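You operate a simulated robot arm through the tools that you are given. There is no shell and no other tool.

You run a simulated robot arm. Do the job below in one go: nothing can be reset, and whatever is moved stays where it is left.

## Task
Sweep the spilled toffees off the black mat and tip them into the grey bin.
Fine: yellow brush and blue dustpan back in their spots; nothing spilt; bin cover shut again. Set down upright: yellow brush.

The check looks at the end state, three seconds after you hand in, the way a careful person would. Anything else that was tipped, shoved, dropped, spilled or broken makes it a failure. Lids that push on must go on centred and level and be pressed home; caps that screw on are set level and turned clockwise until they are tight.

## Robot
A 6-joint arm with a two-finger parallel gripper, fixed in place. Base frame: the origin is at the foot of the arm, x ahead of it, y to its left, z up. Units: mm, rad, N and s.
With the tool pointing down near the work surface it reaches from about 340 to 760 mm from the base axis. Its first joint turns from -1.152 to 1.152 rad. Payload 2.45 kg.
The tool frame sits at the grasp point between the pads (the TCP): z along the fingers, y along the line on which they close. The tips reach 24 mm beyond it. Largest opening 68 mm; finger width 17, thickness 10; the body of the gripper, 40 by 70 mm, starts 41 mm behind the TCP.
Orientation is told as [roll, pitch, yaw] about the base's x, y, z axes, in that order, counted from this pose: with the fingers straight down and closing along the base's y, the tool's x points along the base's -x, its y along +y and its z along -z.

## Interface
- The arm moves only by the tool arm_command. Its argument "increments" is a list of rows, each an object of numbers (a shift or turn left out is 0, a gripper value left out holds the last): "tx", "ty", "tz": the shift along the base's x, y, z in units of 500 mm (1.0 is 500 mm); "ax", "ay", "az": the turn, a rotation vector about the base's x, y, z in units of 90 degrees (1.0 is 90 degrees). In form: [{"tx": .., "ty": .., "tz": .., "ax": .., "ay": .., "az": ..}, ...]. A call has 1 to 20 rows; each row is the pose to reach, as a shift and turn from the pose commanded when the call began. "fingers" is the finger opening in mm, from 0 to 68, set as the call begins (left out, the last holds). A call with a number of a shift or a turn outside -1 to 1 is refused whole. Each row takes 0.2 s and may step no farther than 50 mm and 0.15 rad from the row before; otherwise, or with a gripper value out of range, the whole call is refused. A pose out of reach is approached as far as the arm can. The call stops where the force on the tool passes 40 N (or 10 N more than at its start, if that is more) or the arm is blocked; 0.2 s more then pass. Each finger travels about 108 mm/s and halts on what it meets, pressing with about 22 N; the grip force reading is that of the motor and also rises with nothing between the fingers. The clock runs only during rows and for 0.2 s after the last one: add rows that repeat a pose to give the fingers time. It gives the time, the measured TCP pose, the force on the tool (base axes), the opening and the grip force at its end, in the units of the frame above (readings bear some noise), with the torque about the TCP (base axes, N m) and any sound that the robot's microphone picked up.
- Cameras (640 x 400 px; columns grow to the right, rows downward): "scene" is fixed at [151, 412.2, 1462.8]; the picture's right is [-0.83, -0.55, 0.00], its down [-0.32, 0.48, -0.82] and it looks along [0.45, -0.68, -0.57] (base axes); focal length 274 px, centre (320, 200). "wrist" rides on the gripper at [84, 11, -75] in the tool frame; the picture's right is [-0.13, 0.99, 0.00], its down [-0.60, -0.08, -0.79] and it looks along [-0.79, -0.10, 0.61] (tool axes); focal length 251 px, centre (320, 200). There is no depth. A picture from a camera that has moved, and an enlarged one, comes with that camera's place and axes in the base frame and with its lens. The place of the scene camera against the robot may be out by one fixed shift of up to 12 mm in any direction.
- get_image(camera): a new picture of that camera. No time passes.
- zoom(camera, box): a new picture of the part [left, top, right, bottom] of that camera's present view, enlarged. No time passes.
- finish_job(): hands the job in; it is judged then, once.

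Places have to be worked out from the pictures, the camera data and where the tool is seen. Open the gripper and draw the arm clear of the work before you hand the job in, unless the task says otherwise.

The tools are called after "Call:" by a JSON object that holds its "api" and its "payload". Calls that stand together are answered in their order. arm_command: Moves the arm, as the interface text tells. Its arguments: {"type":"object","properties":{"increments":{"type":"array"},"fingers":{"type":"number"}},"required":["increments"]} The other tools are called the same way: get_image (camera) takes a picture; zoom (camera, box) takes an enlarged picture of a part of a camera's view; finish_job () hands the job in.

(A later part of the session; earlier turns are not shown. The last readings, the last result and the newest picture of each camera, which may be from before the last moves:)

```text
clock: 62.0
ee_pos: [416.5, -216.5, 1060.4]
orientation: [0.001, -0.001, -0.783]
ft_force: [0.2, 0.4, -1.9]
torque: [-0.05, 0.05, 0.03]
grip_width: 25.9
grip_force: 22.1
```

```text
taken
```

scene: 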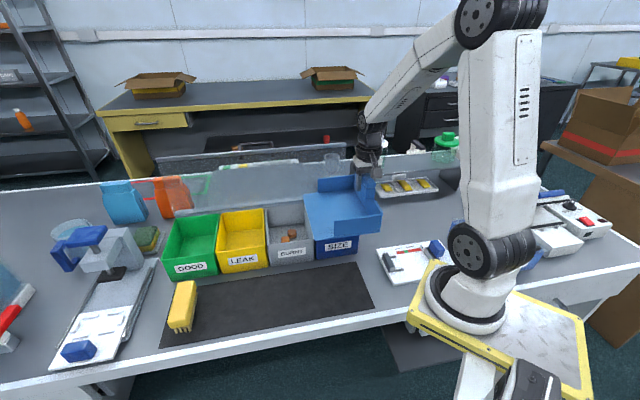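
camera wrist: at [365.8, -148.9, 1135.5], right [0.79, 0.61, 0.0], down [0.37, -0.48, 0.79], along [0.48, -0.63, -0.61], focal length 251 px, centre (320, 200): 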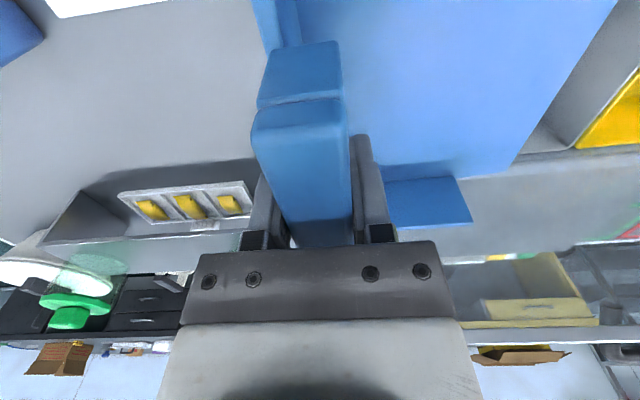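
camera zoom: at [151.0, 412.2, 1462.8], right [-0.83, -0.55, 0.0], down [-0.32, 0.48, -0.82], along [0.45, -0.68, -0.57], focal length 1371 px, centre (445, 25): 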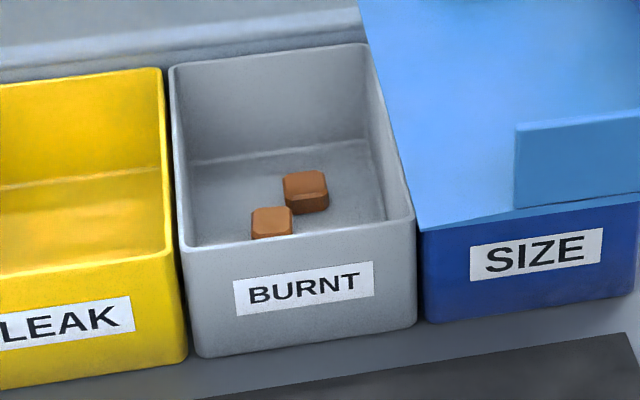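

Nothing lies on the mat or table; the other two are probably hidden behind the bin's front wall — I'll verify once the pan is away. Now the pan goes back above its home spot.

Call:
{"api": "arm_command", "payload": {"increments": [{"tx": -0.02, "ty": 0.046}, {"tx": -0.043, "ty": 0.1}, {"tx": -0.066, "ty": 0.153}, {"tx": -0.089, "ty": 0.206}, {"tx": -0.112, "ty": 0.26}, {"tx": -0.13, "ty": 0.3}, {"tx": -0.1382, "ty": 0.3194}, {"tx": -0.1382, "ty": 0.3194}]}}

Call:
{"api": "get_image", "payload": {"camera": "scene"}}

Call:
{"api": "zoom", "payload": {"camera": "wrist", "box": [240, 0, 640, 250]}}

```text
clock: 63.8
ee_pos: [350.6, -57.8, 1060.1]
orientation: [0.001, 0.0, -0.785]
ft_force: [0.2, -0.6, -1.6]
torque: [-0.05, 0.04, 0.0]
grip_width: 25.5
grip_force: 22.6
```

```text
taken
```

scene: 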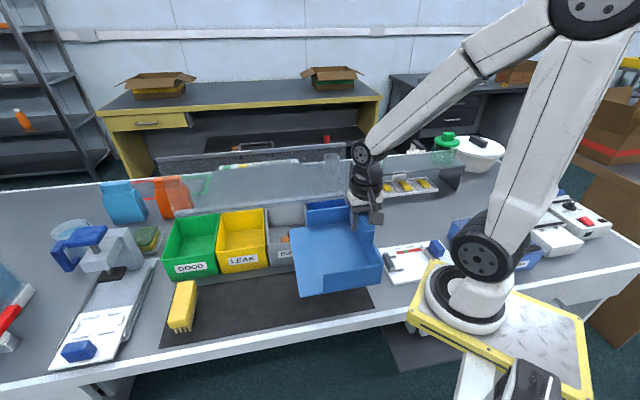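

```text
1.60 times, centred on (440, 125) of wrist
camera zoom: at [296.9, 8.8, 1134.8], right [0.79, 0.61, 0.0], down [0.37, -0.48, 0.79], along [0.48, -0.63, -0.61], focal length 402 px, centre (128, 320)
```

zoom: 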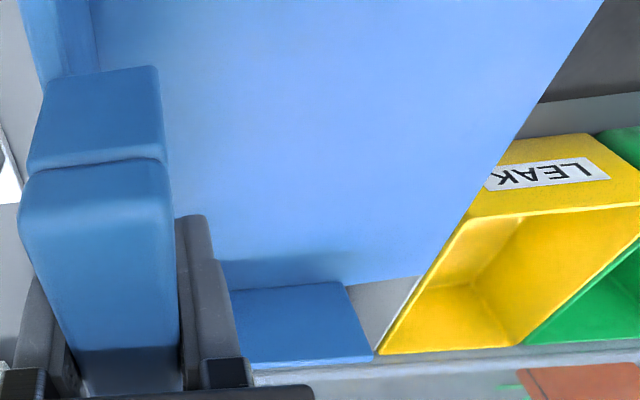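

The pan is above its spot within 3 mm. I lower most of the way and re-measure.

Call:
{"api": "arm_command", "payload": {"increments": [{"tx": -0.005, "ty": 0.001, "tz": -0.05}, {"tx": -0.005, "ty": 0.001, "tz": -0.1}, {"tx": -0.005, "ty": 0.001, "tz": -0.15}, {"tx": -0.005, "ty": 0.001, "tz": -0.2}, {"tx": -0.005, "ty": 0.001, "tz": -0.25}, {"tx": -0.005, "ty": 0.001, "tz": -0.29}, {"tx": -0.005, "ty": 0.001, "tz": -0.304}, {"tx": -0.005, "ty": 0.001, "tz": -0.304}]}}

Call:
{"api": "zoom", "payload": {"camera": "scene", "box": [280, 200, 400, 340]}}

Call:
{"api": "get_image", "payload": {"camera": "wrist"}}

```text
clock: 65.6
ee_pos: [347.0, -55.7, 907.9]
orientation: [-0.001, 0.0, -0.786]
ft_force: [1.2, 0.9, -0.8]
torque: [-0.05, 0.05, 0.01]
grip_width: 25.7
grip_force: 22.3
```

```text
2.86 times, centred on (340, 270) of scene
camera zoom: at [151.0, 412.2, 1462.8], right [-0.83, -0.55, 0.0], down [-0.32, 0.48, -0.82], along [0.45, -0.68, -0.57], focal length 783 px, centre (263, 0)
```

zoom: 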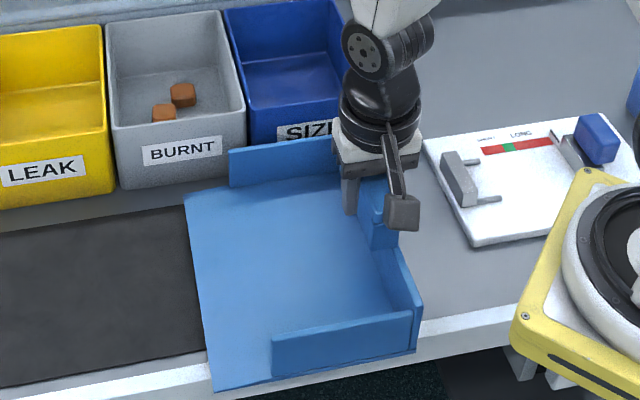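

```text
taken
camera wrist: at [294.4, 11.3, 983.2], right [0.79, 0.61, 0.0], down [0.37, -0.48, 0.79], along [0.48, -0.63, -0.61], focal length 251 px, centre (320, 200)
```

wrist: 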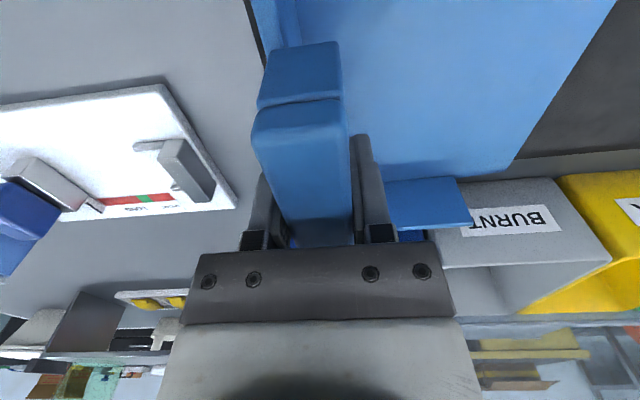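

Position matches the pick-up pose; the blue bin is empty. I lower the last 10 mm gently.

Call:
{"api": "arm_command", "payload": {"increments": [{"ty": -0.001, "tz": -0.008}, {"ty": -0.001, "tz": -0.014}, {"ty": -0.001, "tz": -0.018}, {"ty": -0.001, "tz": -0.02}, {"ty": -0.001, "tz": -0.02}]}}

Call:
{"api": "get_image", "payload": {"camera": "wrist"}}

Call:
{"api": "zoom", "payload": {"camera": "scene", "box": [280, 200, 400, 340]}}

```text
clock: 66.8
ee_pos: [347.1, -57.1, 899.3]
orientation: [0.001, 0.0, -0.786]
ft_force: [0.5, -0.2, -1.6]
torque: [-0.04, 0.03, -0.02]
grip_width: 25.8
grip_force: 21.9
```

```text
taken
camera wrist: at [294.7, 10.0, 974.2], right [0.79, 0.61, 0.0], down [0.37, -0.48, 0.79], along [0.48, -0.63, -0.61], focal length 251 px, centre (320, 200)
```

wrist: 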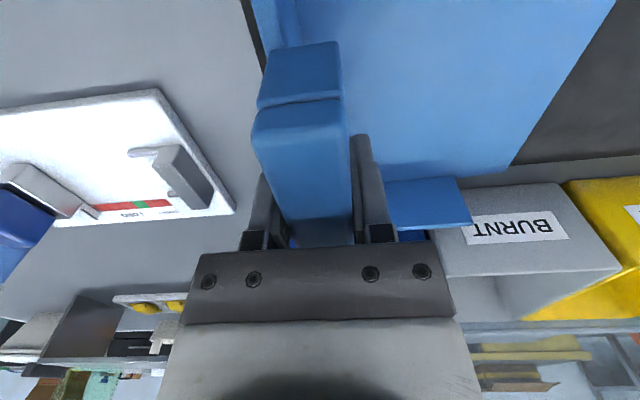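

```text
2.86 times, centred on (340, 270) of scene
camera zoom: at [151.0, 412.2, 1462.8], right [-0.83, -0.55, 0.0], down [-0.32, 0.48, -0.82], along [0.45, -0.68, -0.57], focal length 783 px, centre (263, 0)
```

zoom: 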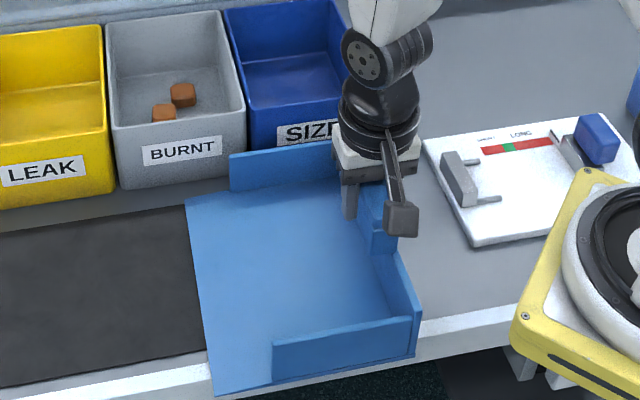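

The tool still carries the pan's weight (−1.6 N), so it hangs about a millimetre high. I lower a bit more until it rests.

Call:
{"api": "arm_command", "payload": {"increments": [{"tz": -0.001}, {"tz": -0.002}, {"tz": -0.003}, {"tz": -0.003}]}}

Call:
{"api": "zoom", "payload": {"camera": "scene", "box": [280, 200, 400, 340]}}

```text
clock: 67.8
ee_pos: [346.9, -57.7, 897.5]
orientation: [0.0, 0.002, -0.785]
ft_force: [-6.6, 3.7, 16.0]
torque: [-0.25, -0.31, 0.07]
grip_width: 25.8
grip_force: 21.5
```

```text
2.86 times, centred on (340, 270) of scene
camera zoom: at [150.6, 412.4, 1462.8], right [-0.83, -0.55, 0.0], down [-0.32, 0.48, -0.82], along [0.45, -0.68, -0.57], focal length 783 px, centre (263, 0)
```

zoom: 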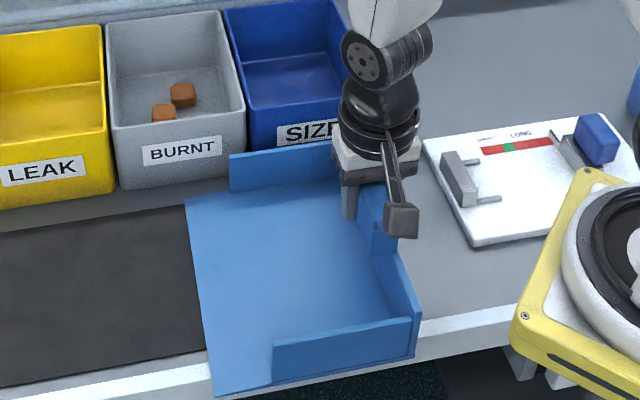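

It now rests on the mat (16 N). I ease off half a millimetre, open the fingers and rise straight up.

Call:
{"api": "arm_command", "payload": {"increments": [{"tz": 0.001}, {"tz": 0.001}]}}

Call:
{"api": "arm_command", "payload": {"increments": [{"tz": 0}, {"tz": 0}, {"tz": 0}], "fingers": 68}}

Call:
{"api": "arm_command", "payload": {"increments": [{"tz": 0.04}, {"tz": 0.1}, {"tz": 0.18}, {"tz": 0.26}, {"tz": 0.32}]}}

Call:
{"api": "zoom", "payload": {"camera": "scene", "box": [150, 180, 390, 350]}}

Call:
{"api": "get_image", "payload": {"camera": "wrist"}}

```text
clock: 68.4
ee_pos: [347.7, -57.1, 898.3]
orientation: [-0.001, 0.0, -0.783]
ft_force: [-0.3, 0.9, 0.0]
torque: [0.09, 0.22, 0.0]
grip_width: 25.7
grip_force: 22.0
```

```text
clock: 69.2
ee_pos: [348.1, -57.9, 898.5]
orientation: [-0.001, 0.0, -0.785]
ft_force: [-0.3, -0.7, 0.0]
torque: [-0.02, -0.02, -0.01]
grip_width: 67.9
grip_force: 0.1
```

```text
clock: 70.4
ee_pos: [347.8, -56.9, 1058.6]
orientation: [0.0, 0.001, -0.785]
ft_force: [0.5, 0.1, -0.4]
torque: [0.0, 0.01, -0.01]
grip_width: 68.1
grip_force: 0.0
```

```text
2.35 times, centred on (270, 265) of scene
camera zoom: at [150.9, 412.2, 1462.8], right [-0.83, -0.55, 0.0], down [-0.32, 0.48, -0.82], along [0.45, -0.68, -0.57], focal length 645 px, centre (438, 47)
```

zoom: 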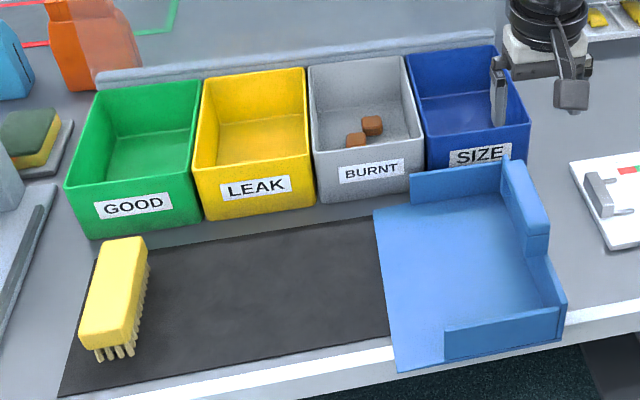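

```text
taken
camera wrist: at [294.7, 10.4, 1133.0], right [0.79, 0.61, 0.0], down [0.37, -0.48, 0.79], along [0.48, -0.63, -0.61], focal length 251 px, centre (320, 200)
```

wrist: 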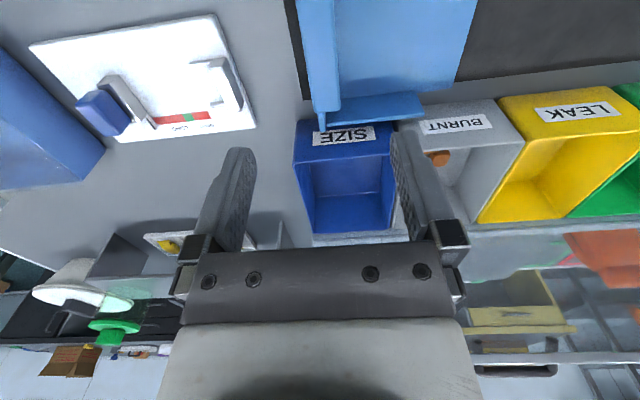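

Brush and pan look just as at the start. I move over to look down into the grey bin and count the toffees.

Call:
{"api": "arm_command", "payload": {"increments": [{"tx": 0.07, "ty": 0.014, "tz": 0.04}, {"tx": 0.14, "ty": 0.028, "tz": 0.08}, {"tx": 0.21, "ty": 0.042, "tz": 0.11}, {"tx": 0.28, "ty": 0.056, "tz": 0.14}, {"tx": 0.35, "ty": 0.07, "tz": 0.16}, {"tx": 0.42, "ty": 0.084, "tz": 0.18}, {"tx": 0.49, "ty": 0.098, "tz": 0.18}, {"tx": 0.56, "ty": 0.112, "tz": 0.18}]}}

Call:
{"api": "get_image", "payload": {"camera": "wrist"}}

Call:
{"api": "zoom", "payload": {"camera": "wrist", "box": [180, 0, 380, 140]}}

```text
clock: 72.2
ee_pos: [627.8, -0.6, 1147.4]
orientation: [0.001, -0.001, -0.787]
ft_force: [0.2, 0.3, 0.8]
torque: [0.03, 0.0, -0.01]
grip_width: 67.9
grip_force: 0.0
```

```text
taken
camera wrist: at [576.1, 66.8, 1222.3], right [0.79, 0.61, 0.0], down [0.37, -0.48, 0.79], along [0.48, -0.63, -0.61], focal length 251 px, centre (320, 200)
```

wrist: 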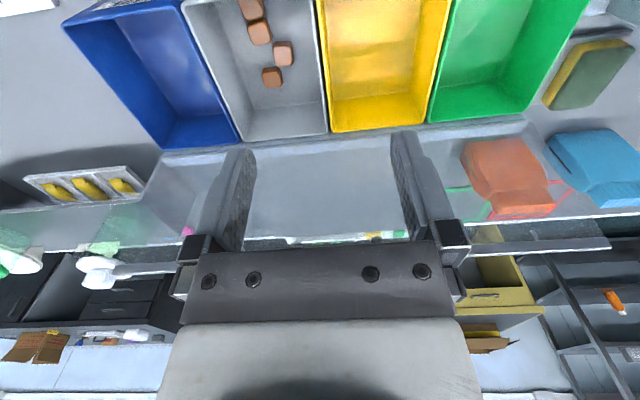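

```text
2.86 times, centred on (280, 70) of wrist
camera zoom: at [576.1, 66.8, 1222.3], right [0.79, 0.61, 0.0], down [0.37, -0.48, 0.79], along [0.48, -0.63, -0.61], focal length 718 px, centre (434, 571)
```

zoom: 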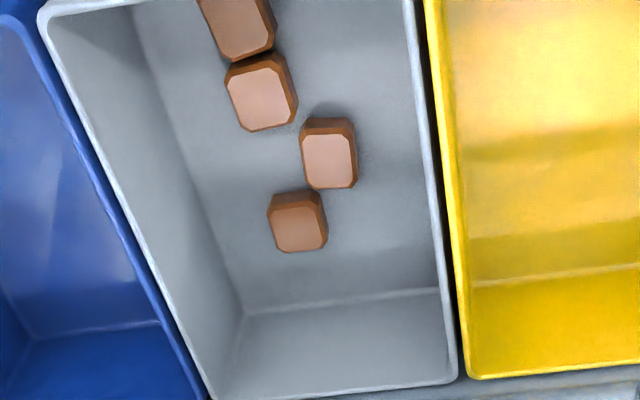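

All four toffees are in the grey bin, other bins empty. Now to shut the cover: I turn the tool back to the orientation used for the cover bar.

Call:
{"api": "arm_command", "payload": {"increments": [{"az": 0.09}, {"az": 0.18}, {"az": 0.27}, {"az": 0.36}, {"az": 0.45}, {"az": 0.54}, {"az": 0.63}, {"az": 0.72}, {"az": 0.81}, {"az": 0.9}, {"az": 0.95}, {"az": 1.0}], "fingers": 32}}

Call:
{"api": "arm_command", "payload": {"increments": [{"ax": -0.06, "ay": -0.06}, {"ax": -0.12, "ay": -0.12}, {"ax": -0.18, "ay": -0.18}, {"ax": -0.24, "ay": -0.24}, {"ax": -0.3, "ay": -0.3}, {"ax": -0.3536, "ay": -0.3536}]}}

Call:
{"api": "get_image", "payload": {"camera": "wrist"}}

Call:
{"api": "get_image", "payload": {"camera": "scene"}}

```text
clock: 74.8
ee_pos: [626.6, -1.4, 1148.8]
orientation: [0.0, 0.001, 0.789]
ft_force: [0.0, -0.3, -0.5]
torque: [0.03, 0.05, 0.01]
grip_width: 31.8
grip_force: 0.1
```

```text
clock: 76.2
ee_pos: [627.3, -3.0, 1148.6]
orientation: [-0.787, 0.001, 0.787]
ft_force: [0.1, -0.5, -0.3]
torque: [0.02, -0.01, 0.02]
grip_width: 32.1
grip_force: 0.1
```

```text
taken
camera wrist: at [524.0, -17.7, 1193.2], right [-0.4, 0.59, -0.7], down [0.07, 0.79, 0.62], along [0.91, 0.2, -0.36], focal length 251 px, centre (320, 200)
```

wrist: 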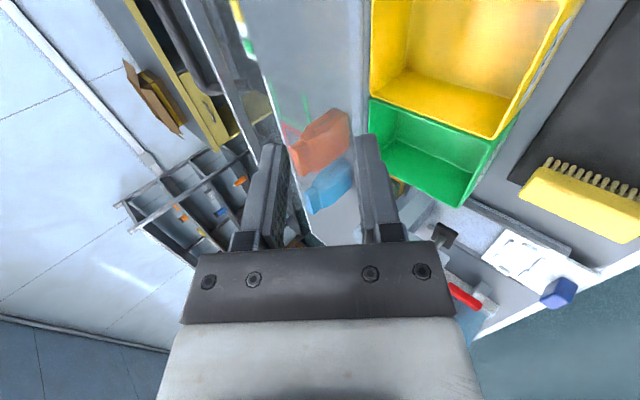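

```text
taken
```

scene: 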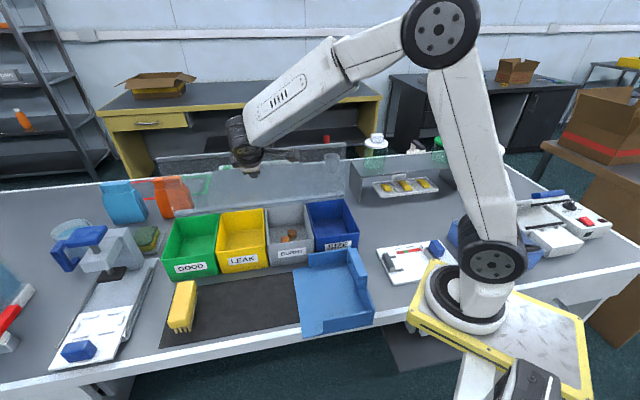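

I go to the waiting point just outside the bar, where I had backed out before.

Call:
{"api": "arm_command", "payload": {"increments": [{"tx": 0.046, "ty": -0.048, "tz": 0.02}, {"tx": 0.092, "ty": -0.096, "tz": 0.04}, {"tx": 0.14, "ty": -0.145, "tz": 0.045}, {"tx": 0.19, "ty": -0.195, "tz": 0.045}, {"tx": 0.2314, "ty": -0.2398, "tz": 0.0446}, {"tx": 0.2314, "ty": -0.2398, "tz": 0.0446}]}}

Call:
{"api": "get_image", "payload": {"camera": "wrist"}}

Call:
{"api": "zoom", "payload": {"camera": "scene", "box": [140, 90, 400, 270]}}

```text
clock: 77.6
ee_pos: [743.9, -120.2, 1169.3]
orientation: [-0.785, 0.003, 0.784]
ft_force: [-0.2, 0.3, -0.4]
torque: [-0.01, 0.0, 0.0]
grip_width: 32.0
grip_force: 0.1
```

```text
taken
camera wrist: at [640.6, -136.5, 1214.5], right [-0.41, 0.59, -0.7], down [0.07, 0.78, 0.62], along [0.91, 0.2, -0.36], focal length 251 px, centre (320, 200)
```

wrist: 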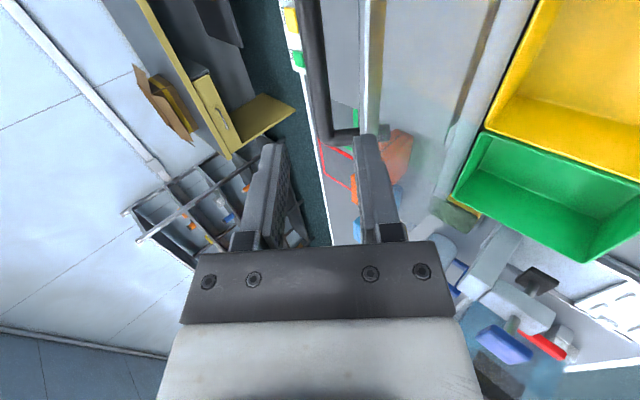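

```text
2.22 times, centred on (270, 180) of scene
camera zoom: at [151.0, 412.2, 1462.8], right [-0.83, -0.55, 0.0], down [-0.32, 0.48, -0.82], along [0.45, -0.68, -0.57], focal length 609 px, centre (431, 244)
```

zoom: 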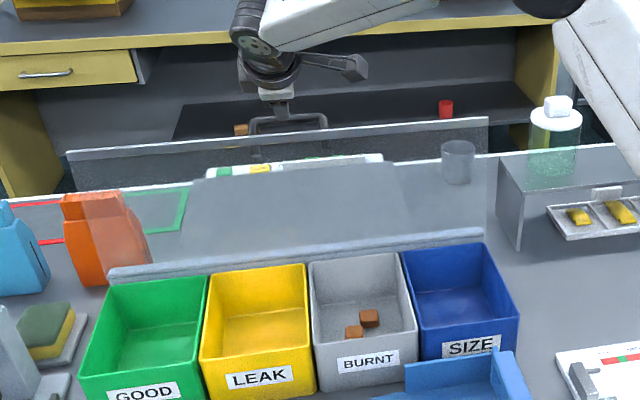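

The view equals my exit view within 2 mm. I re-enter along the reverse path with the fingers partly open around the bar.

Call:
{"api": "arm_command", "payload": {"increments": [{"tx": 0.012, "ty": -0.014, "tz": -0.01}, {"tx": 0.022, "ty": -0.024, "tz": -0.027}, {"tx": 0.041, "ty": -0.044, "tz": -0.055}, {"tx": 0.057, "ty": -0.06, "tz": -0.076}, {"tx": 0.07, "ty": -0.073, "tz": -0.096}, {"tx": 0.081, "ty": -0.085, "tz": -0.117}]}}

Call:
{"api": "get_image", "payload": {"camera": "wrist"}}

```text
clock: 79.0
ee_pos: [783.3, -164.9, 1110.8]
orientation: [-0.788, 0.0, 0.785]
ft_force: [0.7, -2.0, 4.1]
torque: [0.01, 0.05, 0.03]
grip_width: 29.5
grip_force: 0.1
```

```text
taken
camera wrist: at [680.5, -181.2, 1156.4], right [-0.4, 0.59, -0.7], down [0.07, 0.79, 0.62], along [0.91, 0.2, -0.36], focal length 251 px, centre (320, 200)
```

wrist: 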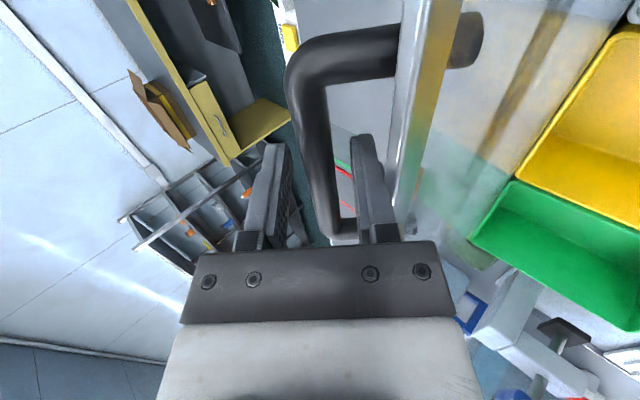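

The lower finger touches the cover edge lightly (4 N), and the bar is well between the fingers. I close on the bar.

Call:
{"api": "arm_command", "payload": {"increments": [{"tz": 0}, {"tz": 0}, {"tz": 0}], "fingers": 0}}

Call:
{"api": "get_image", "payload": {"camera": "wrist"}}

```text
clock: 79.8
ee_pos: [784.0, -165.4, 1109.5]
orientation: [-0.786, 0.001, 0.785]
ft_force: [-1.0, -2.5, 0.0]
torque: [-0.1, 0.03, 0.43]
grip_width: 13.6
grip_force: 33.8
```

```text
taken
camera wrist: at [680.2, -180.9, 1155.5], right [-0.41, 0.59, -0.7], down [0.07, 0.78, 0.62], along [0.91, 0.2, -0.36], focal length 251 px, centre (320, 200)
```

wrist: 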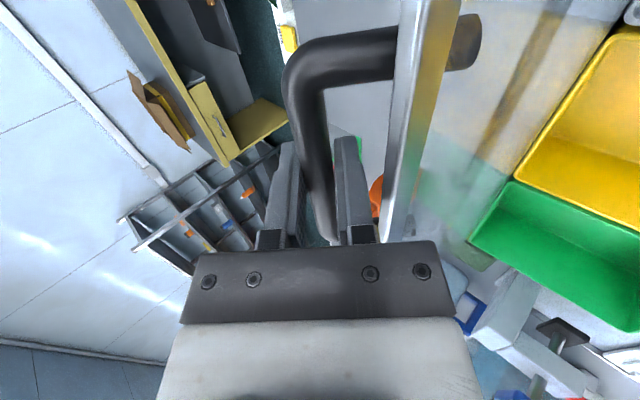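

Held at 13.6 mm with negligible force. I swing the cover forward along the same arc, first third.

Call:
{"api": "arm_command", "payload": {"increments": [{"tx": -0.0187, "ty": 0.0187, "tz": 0.008}, {"tx": -0.0385, "ty": 0.0385, "tz": 0.0144}, {"tx": -0.0585, "ty": 0.0585, "tz": 0.019}, {"tx": -0.0788, "ty": 0.0788, "tz": 0.0214}, {"tx": -0.0991, "ty": 0.0991, "tz": 0.022}, {"tx": -0.1193, "ty": 0.1193, "tz": 0.0204}, {"tx": -0.1396, "ty": 0.1396, "tz": 0.017}, {"tx": -0.1595, "ty": 0.1595, "tz": 0.0114}]}}

Call:
{"api": "get_image", "payload": {"camera": "wrist"}}

```text
clock: 81.6
ee_pos: [703.8, -86.3, 1111.8]
orientation: [-0.778, 0.008, 0.783]
ft_force: [5.1, -5.8, -30.8]
torque: [-0.05, 0.18, 0.17]
grip_width: 13.7
grip_force: 33.2
```

```text
taken
camera wrist: at [601.0, -101.4, 1158.4], right [-0.41, 0.59, -0.7], down [0.08, 0.78, 0.62], along [0.91, 0.2, -0.37], focal length 251 px, centre (320, 200)
```

wrist: 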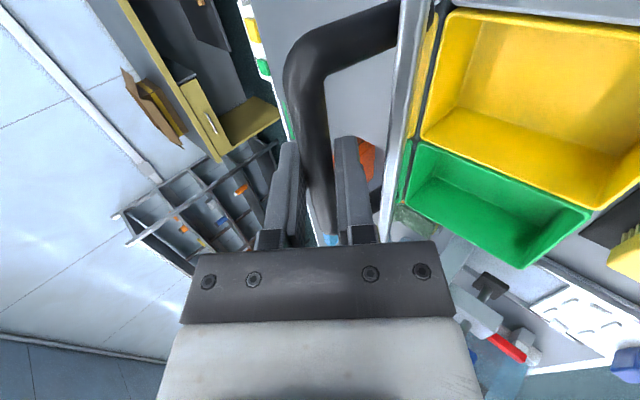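

The tool is pulled down 31 N — my grip sits ~6 mm deeper this time, so its circle is centred slightly differently (b 609, z 912). I correct for this and continue.

Call:
{"api": "arm_command", "payload": {"increments": [{"tx": -0.0086, "ty": 0.0086, "tz": -0.0112}, {"tx": -0.028, "ty": 0.028, "tz": -0.02}, {"tx": -0.0468, "ty": 0.0468, "tz": -0.0308}, {"tx": -0.065, "ty": 0.065, "tz": -0.0434}]}}

Call:
{"api": "zoom", "payload": {"camera": "scene", "box": [140, 90, 400, 270]}}

```text
clock: 82.6
ee_pos: [670.5, -51.4, 1094.6]
orientation: [-0.784, 0.001, 0.785]
ft_force: [-2.3, -13.5, -14.0]
torque: [-0.55, 0.44, -0.31]
grip_width: 13.8
grip_force: 33.4
```

```text
2.22 times, centred on (270, 180) of scene
camera zoom: at [151.2, 411.8, 1462.9], right [-0.83, -0.55, 0.0], down [-0.32, 0.48, -0.82], along [0.45, -0.68, -0.57], focal length 609 px, centre (431, 244)
```

zoom: 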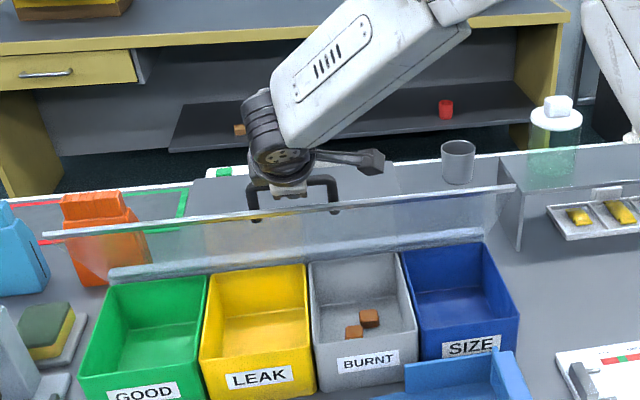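

Cover is coming down smoothly. I trim the radius slightly and continue 24° more.

Call:
{"api": "arm_command", "payload": {"increments": [{"tx": -0.0164, "ty": 0.0164, "tz": -0.0168}, {"tx": -0.0331, "ty": 0.0331, "tz": -0.0328}, {"tx": -0.0489, "ty": 0.0489, "tz": -0.0502}, {"tx": -0.0639, "ty": 0.0639, "tz": -0.0694}, {"tx": -0.0779, "ty": 0.0779, "tz": -0.0898}, {"tx": -0.0909, "ty": 0.0909, "tz": -0.1116}]}}

Call:
{"api": "zoom", "payload": {"camera": "scene", "box": [140, 90, 400, 270]}}

Call:
{"api": "get_image", "payload": {"camera": "wrist"}}

```text
clock: 84.0
ee_pos: [625.6, -5.4, 1040.0]
orientation: [-0.785, -0.001, 0.789]
ft_force: [-3.0, -3.2, -0.5]
torque: [-0.06, -0.09, 0.25]
grip_width: 13.6
grip_force: 33.7
```

```text
2.22 times, centred on (270, 180) of scene
camera zoom: at [150.9, 412.1, 1462.8], right [-0.83, -0.55, 0.0], down [-0.32, 0.48, -0.82], along [0.45, -0.68, -0.57], focal length 609 px, centre (431, 244)
```

zoom: 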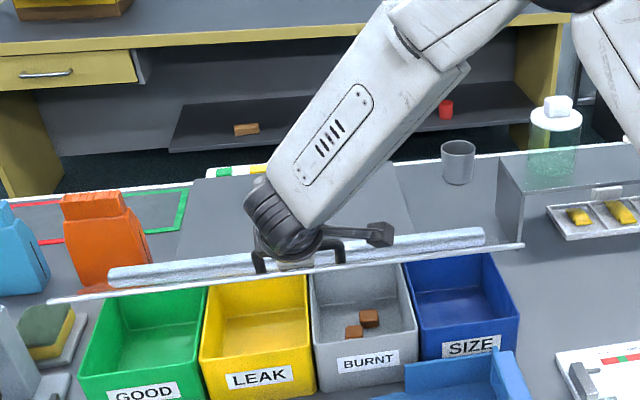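

```text
taken
camera wrist: at [522.0, -21.7, 1085.0], right [-0.4, 0.59, -0.7], down [0.07, 0.78, 0.62], along [0.91, 0.2, -0.36], focal length 251 px, centre (320, 200)
```

wrist: 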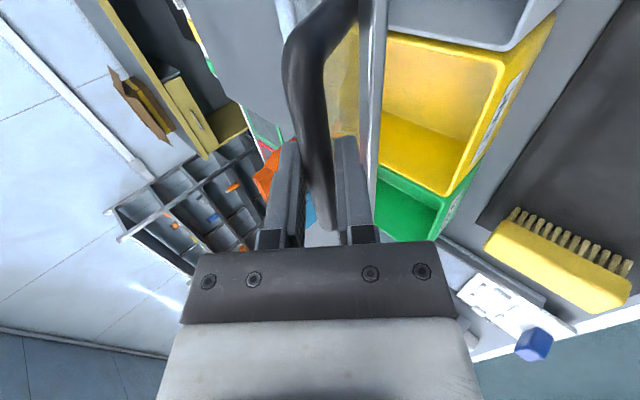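

Forces are near zero. I lower further to about 8° before closed.

Call:
{"api": "arm_command", "payload": {"increments": [{"tx": -0.0132, "ty": 0.0132, "tz": -0.0218}, {"tx": -0.0239, "ty": 0.0239, "tz": -0.046}, {"tx": -0.0334, "ty": 0.0334, "tz": -0.0712}, {"tx": -0.0417, "ty": 0.0417, "tz": -0.0974}, {"tx": -0.0486, "ty": 0.0486, "tz": -0.1244}, {"tx": -0.0542, "ty": 0.0542, "tz": -0.152}]}}

Call:
{"api": "zoom", "payload": {"camera": "scene", "box": [140, 120, 380, 290]}}

Call:
{"api": "get_image", "payload": {"camera": "wrist"}}

```text
clock: 85.4
ee_pos: [598.3, 19.8, 963.8]
orientation: [-0.785, 0.001, 0.788]
ft_force: [2.7, 6.2, 1.0]
torque: [-0.04, -0.05, -0.02]
grip_width: 13.7
grip_force: 33.9
```

```text
2.35 times, centred on (260, 205) of scene
camera zoom: at [151.0, 412.4, 1462.7], right [-0.83, -0.55, 0.0], down [-0.32, 0.48, -0.82], along [0.45, -0.68, -0.57], focal length 645 px, centre (461, 188)
```

zoom: 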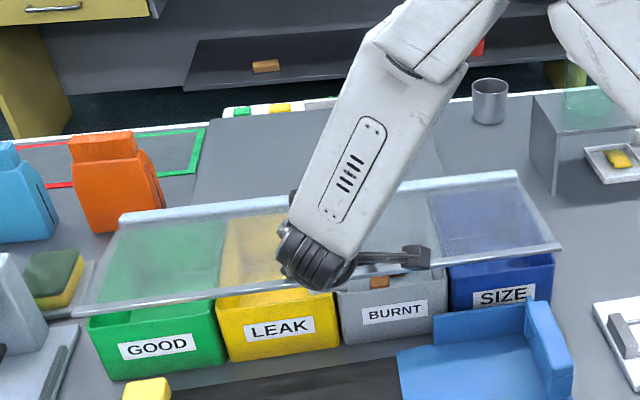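

```text
taken
camera wrist: at [494.6, 5.4, 1008.1], right [-0.41, 0.59, -0.7], down [0.07, 0.78, 0.62], along [0.91, 0.2, -0.36], focal length 251 px, centre (320, 200)
```

wrist: 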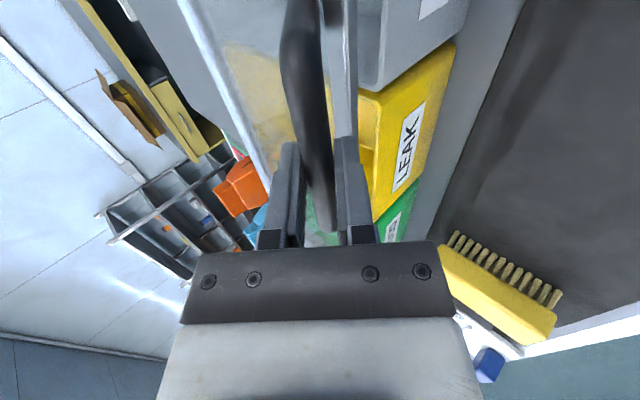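

About 30 mm of travel remains. I close the last part in fine steps, watching for the contact force.

Call:
{"api": "arm_command", "payload": {"increments": [{"tx": -0.0018, "ty": 0.0018, "tz": -0.0104}, {"tx": -0.0033, "ty": 0.0033, "tz": -0.0208}, {"tx": -0.0045, "ty": 0.0045, "tz": -0.03}, {"tx": -0.0055, "ty": 0.0055, "tz": -0.0386}, {"tx": -0.0062, "ty": 0.0062, "tz": -0.046}, {"tx": -0.0068, "ty": 0.0068, "tz": -0.0528}, {"tx": -0.0068, "ty": 0.0068, "tz": -0.0528}]}}

Call:
{"api": "zoom", "payload": {"camera": "scene", "box": [140, 160, 380, 310]}}

Call:
{"api": "get_image", "payload": {"camera": "wrist"}}

```text
clock: 87.0
ee_pos: [594.0, 25.5, 936.9]
orientation: [-0.784, 0.002, 0.787]
ft_force: [-23.8, 24.5, 3.1]
torque: [0.26, 0.08, -0.14]
grip_width: 13.8
grip_force: 33.6
```

```text
2.67 times, centred on (260, 235) of scene
camera zoom: at [150.2, 412.9, 1462.6], right [-0.83, -0.55, 0.0], down [-0.32, 0.48, -0.82], along [0.45, -0.68, -0.57], focal length 731 px, centre (480, 107)
```

zoom: 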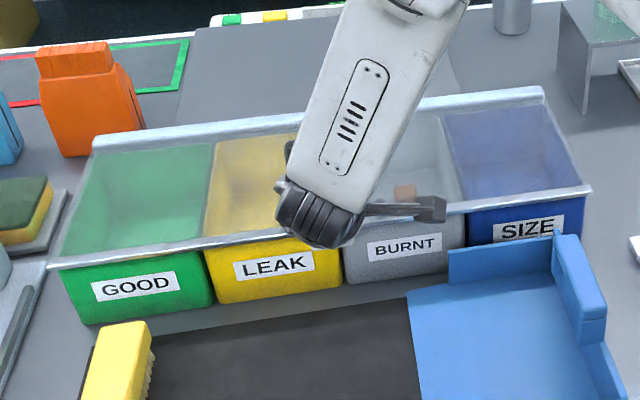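

```text
taken
camera wrist: at [491.3, 8.8, 981.9], right [-0.41, 0.59, -0.7], down [0.07, 0.78, 0.62], along [0.91, 0.2, -0.36], focal length 251 px, centre (320, 200)
```

wrist: 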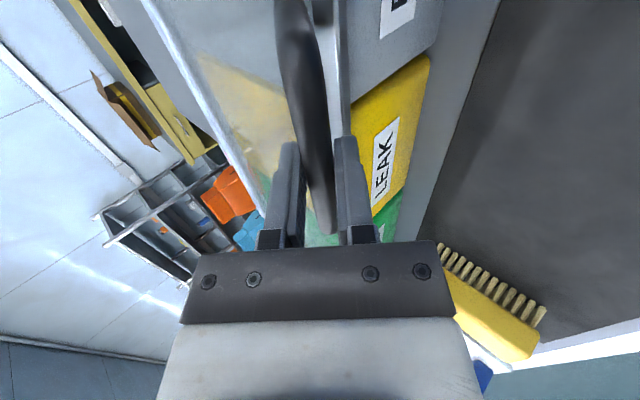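

The wrist view matches the one taken at the first grip with the cover shut; the force is now mostly an outward push. I relax that by 2 mm and press down lightly to be sure it's seated.

Call:
{"api": "arm_command", "payload": {"increments": [{"tx": -0.0025, "ty": 0.0025, "tz": -0.002}, {"tx": -0.0035, "ty": 0.0035, "tz": -0.006}, {"tx": -0.0035, "ty": 0.0035, "tz": -0.006}]}}

Call:
{"api": "zoom", "payload": {"camera": "scene", "box": [140, 160, 380, 310]}}

```text
clock: 87.8
ee_pos: [594.4, 24.2, 934.6]
orientation: [-0.788, -0.001, 0.784]
ft_force: [-15.4, 10.4, 6.3]
torque: [0.15, -0.08, 0.25]
grip_width: 13.5
grip_force: 33.7
```

```text
2.67 times, centred on (260, 235) of scene
camera zoom: at [150.4, 412.4, 1462.7], right [-0.83, -0.55, 0.0], down [-0.32, 0.48, -0.82], along [0.45, -0.68, -0.57], focal length 731 px, centre (480, 107)
```

zoom: 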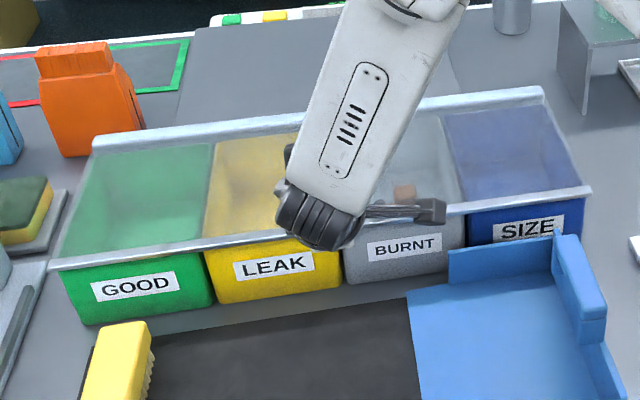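

Only 6 N downward resistance, so there may be a little travel left. I press down a few millimetres more.

Call:
{"api": "arm_command", "payload": {"increments": [{"tx": -0.0015, "ty": 0.0015, "tz": -0.003}, {"tx": -0.0025, "ty": 0.0025, "tz": -0.006}, {"tx": -0.0025, "ty": 0.0025, "tz": -0.006}]}}

Call:
{"api": "zoom", "payload": {"camera": "scene", "box": [140, 160, 380, 310]}}

```text
clock: 88.6
ee_pos: [593.7, 25.7, 933.9]
orientation: [-0.795, -0.002, 0.783]
ft_force: [-8.2, -8.9, 35.3]
torque: [-0.27, -0.02, -0.02]
grip_width: 13.9
grip_force: 33.4
```

```text
2.67 times, centred on (260, 235) of scene
camera zoom: at [150.0, 411.9, 1462.9], right [-0.83, -0.55, 0.0], down [-0.32, 0.48, -0.82], along [0.45, -0.68, -0.57], focal length 731 px, centre (480, 107)
```

zoom: 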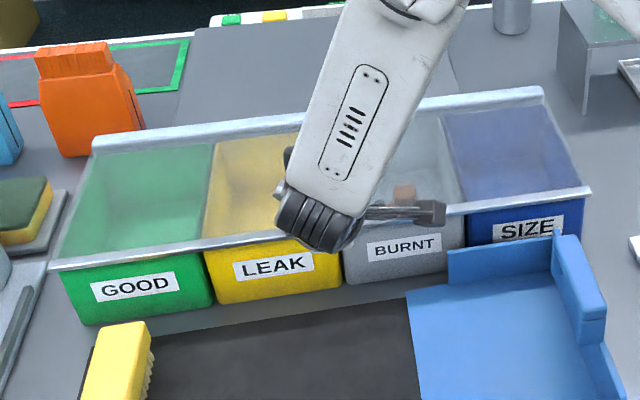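

Firm stop with 35 N: the cover is fully shut. I relieve the load, open the fingers and back out along the tool axis.

Call:
{"api": "arm_command", "payload": {"increments": [{"tz": 0.006}, {"tz": 0.008}]}}

Call:
{"api": "arm_command", "payload": {"increments": [{"tz": 0}, {"tz": 0}, {"tz": 0}], "fingers": 50}}

Call:
{"api": "get_image", "payload": {"camera": "wrist"}}

```text
clock: 89.2
ee_pos: [594.4, 24.8, 934.9]
orientation: [-0.788, 0.002, 0.782]
ft_force: [27.4, -22.5, -2.7]
torque: [-0.04, -0.02, 0.14]
grip_width: 14.1
grip_force: 33.3
```

```text
clock: 90.0
ee_pos: [592.0, 27.2, 936.7]
orientation: [-0.786, 0.001, 0.785]
ft_force: [-0.8, -0.1, -0.3]
torque: [-0.01, -0.03, -0.04]
grip_width: 49.8
grip_force: 0.1
```

```text
taken
camera wrist: at [489.3, 11.1, 980.6], right [-0.41, 0.59, -0.7], down [0.07, 0.78, 0.62], along [0.91, 0.2, -0.36], focal length 251 px, centre (320, 200)
```

wrist: 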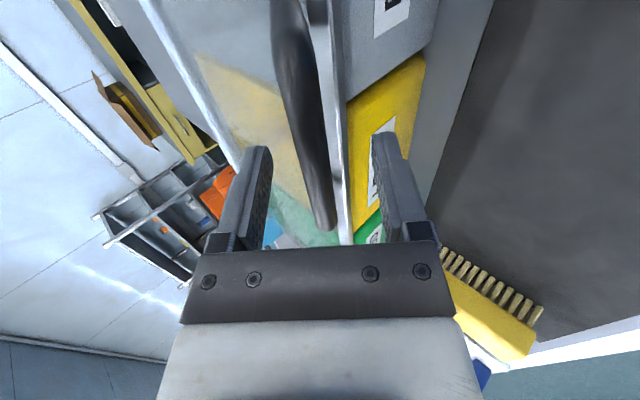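

Fingers are free of the bar with zero force. I back out and raise the arm clear.

Call:
{"api": "arm_command", "payload": {"increments": [{"tx": -0.02, "ty": 0.02, "tz": 0.028}, {"tx": -0.045, "ty": 0.045, "tz": 0.064}, {"tx": -0.07, "ty": 0.07, "tz": 0.1}, {"tx": -0.08, "ty": 0.08, "tz": 0.17}, {"tx": -0.08, "ty": 0.08, "tz": 0.25}, {"tx": -0.08, "ty": 0.08, "tz": 0.32}]}}

Call:
{"api": "arm_command", "payload": {"increments": [{"ax": 0.06, "ay": 0.06, "tx": -0.02, "tz": 0.03}, {"ax": 0.12, "ay": 0.12, "tx": -0.04, "tz": 0.06}, {"ax": 0.18, "ay": 0.18, "tx": -0.06, "tz": 0.09}, {"ax": 0.24, "ay": 0.24, "tx": -0.08, "tz": 0.12}, {"ax": 0.3, "ay": 0.3, "tx": -0.1, "tz": 0.12}, {"ax": 0.3536, "ay": 0.3536, "tx": -0.12, "tz": 0.12}], "fingers": 68}}

Call:
{"api": "get_image", "payload": {"camera": "scene"}}

Call:
{"api": "zoom", "payload": {"camera": "scene", "box": [150, 180, 390, 350]}}

Call:
{"api": "get_image", "payload": {"camera": "wrist"}}

```text
clock: 91.4
ee_pos: [553.3, 66.7, 1097.1]
orientation: [-0.786, 0.001, 0.786]
ft_force: [0.2, 0.4, 0.3]
torque: [0.02, 0.0, 0.04]
grip_width: 49.9
grip_force: 0.0
```

```text
clock: 92.8
ee_pos: [491.9, 66.3, 1156.2]
orientation: [0.003, -0.001, 0.786]
ft_force: [-0.2, -0.5, -0.6]
torque: [0.0, -0.02, 0.0]
grip_width: 68.0
grip_force: 0.1
```

```text
taken
```

scene: 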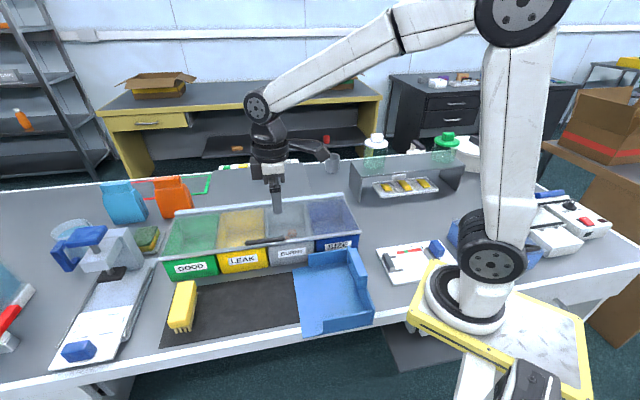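

```text
2.35 times, centred on (270, 265) of scene
camera zoom: at [151.0, 412.2, 1462.8], right [-0.83, -0.55, 0.0], down [-0.32, 0.48, -0.82], along [0.45, -0.68, -0.57], focal length 645 px, centre (438, 47)
```

zoom: 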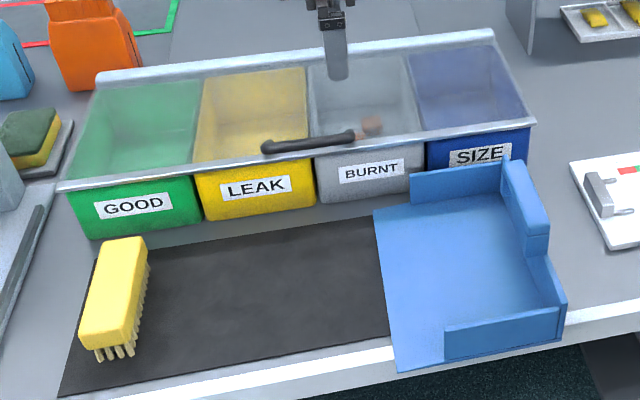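

```text
taken
camera wrist: at [424.3, 15.4, 1231.1], right [-0.61, 0.79, 0.0], down [0.48, 0.37, 0.79], along [0.63, 0.49, -0.61], focal length 251 px, centre (320, 200)
```

wrist: 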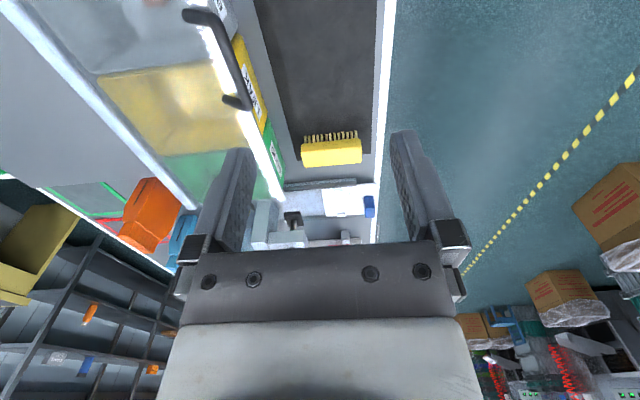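

The cover is shut exactly as at first. I compare the pan closely with the very first view of it.

Call:
{"api": "zoom", "payload": {"camera": "scene", "box": [280, 240, 400, 345]}}

Call:
{"api": "zoom", "payload": {"camera": "scene", "box": [150, 250, 310, 350]}}

```text
3.81 times, centred on (340, 292) of scene
camera zoom: at [151.0, 412.2, 1462.8], right [-0.83, -0.55, 0.0], down [-0.32, 0.48, -0.82], along [0.45, -0.68, -0.57], focal length 1044 px, centre (244, -152)
```

zoom: 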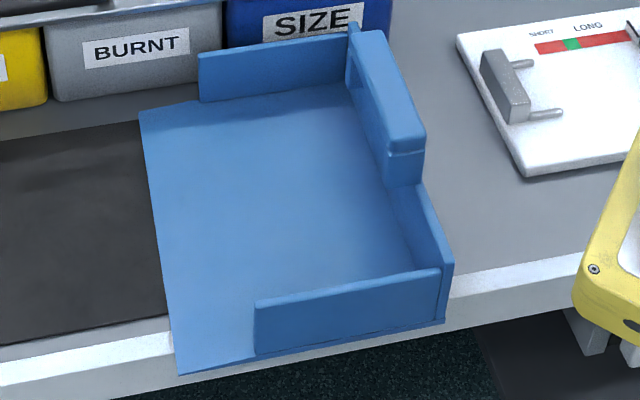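

```text
4.00 times, centred on (230, 300) of scene
camera zoom: at [151.0, 412.2, 1462.8], right [-0.83, -0.55, 0.0], down [-0.32, 0.48, -0.82], along [0.45, -0.68, -0.57], focal length 1097 px, centre (680, -200)
```

zoom: 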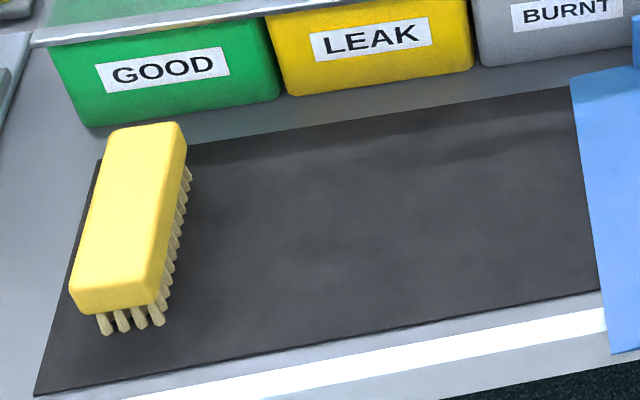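

The pan's rear matches, but its lip edge appears some 8–10 px higher in the enlarged picture than at the start, as if the lip is raised a little. I want a low side view of it, so I turn the wrist around to look from the mat side.

Call:
{"api": "arm_command", "payload": {"increments": [{"az": -0.09}, {"az": -0.18}, {"az": -0.27}, {"az": -0.36}, {"az": -0.45}, {"az": -0.54}, {"az": -0.63}, {"az": -0.72}, {"az": -0.81}, {"az": -0.9}, {"az": -0.95}, {"az": -1.0}]}}

Call:
{"api": "arm_command", "payload": {"increments": [{"az": -0.09}, {"az": -0.18}, {"az": -0.27}, {"az": -0.36}, {"az": -0.45}, {"az": -0.54}, {"az": -0.63}, {"az": -0.72}, {"az": -0.81}, {"az": -0.9}, {"az": -0.95}, {"az": -1.0}]}}

Call:
{"api": "get_image", "payload": {"camera": "wrist"}}

```text
clock: 95.4
ee_pos: [492.2, 65.5, 1157.6]
orientation: [-0.001, 0.0, -0.787]
ft_force: [-0.1, -0.7, 0.3]
torque: [-0.02, 0.03, -0.02]
grip_width: 68.4
grip_force: 0.1
```

```text
clock: 98.0
ee_pos: [491.4, 66.6, 1155.1]
orientation: [-0.001, 0.001, -2.357]
ft_force: [-1.1, 0.1, 0.9]
torque: [0.0, 0.0, 0.0]
grip_width: 68.1
grip_force: 0.2
```

```text
taken
camera wrist: at [558.5, 118.9, 1230.4], right [0.61, -0.79, 0.0], down [-0.48, -0.37, 0.79], along [-0.63, -0.48, -0.61], focal length 251 px, centre (320, 200)
```

wrist: 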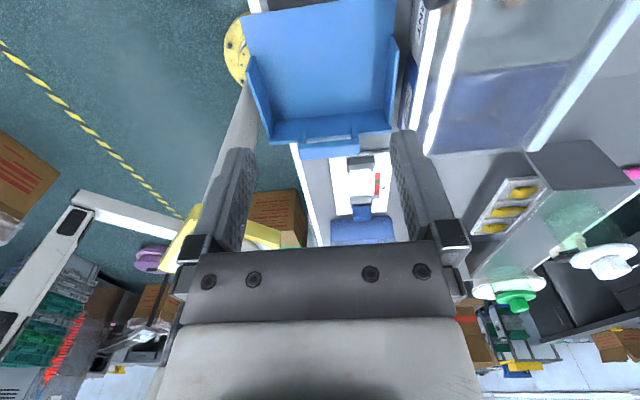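

I descend behind the lip with a slight tilt to look along the mat at it.

Call:
{"api": "arm_command", "payload": {"increments": [{"tx": 0.012, "ty": 0.015, "tz": -0.074}, {"tx": 0.024, "ty": 0.03, "tz": -0.148, "ax": -0.03, "ay": 0.03}, {"tx": 0.036, "ty": 0.045, "tz": -0.222, "ax": -0.055, "ay": 0.055}, {"tx": 0.048, "ty": 0.06, "tz": -0.296, "ax": -0.08, "ay": 0.08}, {"tx": 0.06, "ty": 0.075, "tz": -0.37, "ax": -0.1, "ay": 0.1}, {"tx": 0.072, "ty": 0.09, "tz": -0.444, "ax": -0.12, "ay": 0.12}, {"tx": 0.084, "ty": 0.105, "tz": -0.51, "ax": -0.14, "ay": 0.14}, {"tx": 0.092, "ty": 0.12, "tz": -0.56, "ax": -0.157, "ay": 0.157}]}}

Call:
{"api": "get_image", "payload": {"camera": "wrist"}}

Call:
{"api": "zoom", "payload": {"camera": "wrist", "box": [120, 0, 520, 200]}}

```text
clock: 99.8
ee_pos: [536.8, 125.4, 874.9]
orientation: [0.0, -0.351, -2.356]
ft_force: [0.0, -0.4, 0.5]
torque: [0.0, -0.01, -0.01]
grip_width: 67.8
grip_force: 0.1
```

```text
taken
camera wrist: at [617.8, 192.4, 916.9], right [0.62, -0.79, 0.04], down [-0.27, -0.15, 0.95], along [-0.74, -0.6, -0.3], focal length 251 px, centre (320, 200)
```

wrist: 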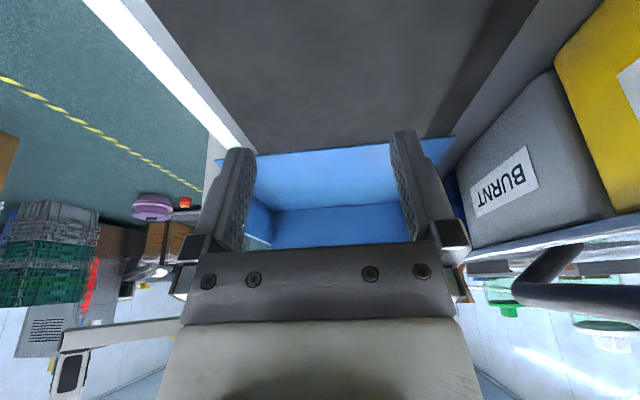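

```text
1.60 times, centred on (320, 100) of wrist
camera zoom: at [617.8, 192.4, 916.9], right [0.62, -0.79, 0.04], down [-0.27, -0.15, 0.95], along [-0.74, -0.6, -0.3], focal length 402 px, centre (320, 360)
```

zoom: 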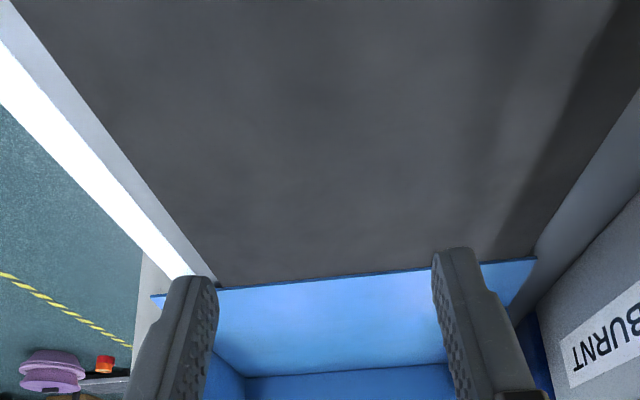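

The lip edge looks a few mm above the mat. I enlarge the lip line to see whether there is a gap beneath it.

Call:
{"api": "zoom", "payload": {"camera": "wrist", "box": [240, 130, 400, 230]}}

Call:
{"api": "zoom", "payload": {"camera": "wrist", "box": [400, 100, 500, 200]}}

Call:
{"api": "zoom", "payload": {"camera": "scene", "box": [285, 250, 345, 350]}}

```text
4.00 times, centred on (320, 180) of wrist
camera zoom: at [617.8, 192.4, 916.9], right [0.62, -0.79, 0.04], down [-0.27, -0.15, 0.95], along [-0.74, -0.6, -0.3], focal length 1006 px, centre (320, 280)
```

zoom: 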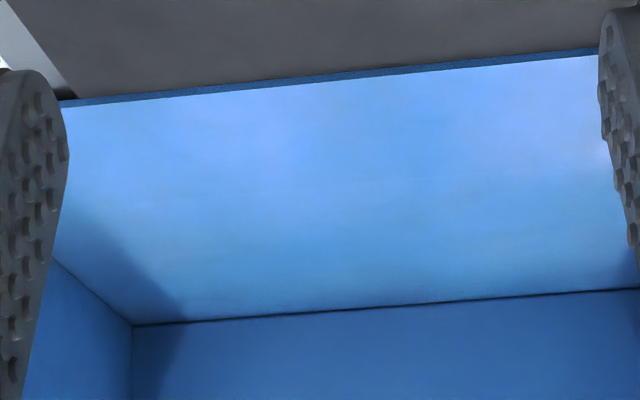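

```text
4.00 times, centred on (450, 150) of wrist
camera zoom: at [617.8, 192.4, 916.9], right [0.62, -0.79, 0.04], down [-0.27, -0.15, 0.95], along [-0.74, -0.6, -0.3], focal length 1006 px, centre (-200, 400)
```

zoom: 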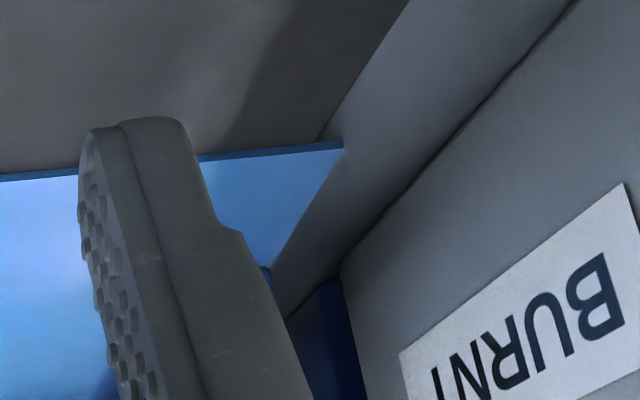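

```text
4.00 times, centred on (315, 300) of scene
camera zoom: at [151.0, 412.2, 1462.8], right [-0.83, -0.55, 0.0], down [-0.32, 0.48, -0.82], along [0.45, -0.68, -0.57], focal length 1097 px, centre (340, -200)
```

zoom: 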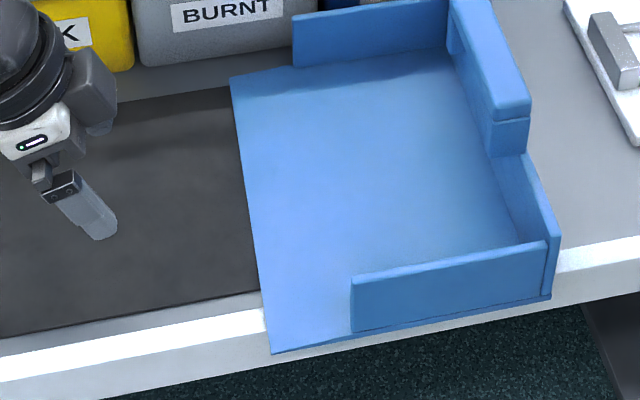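

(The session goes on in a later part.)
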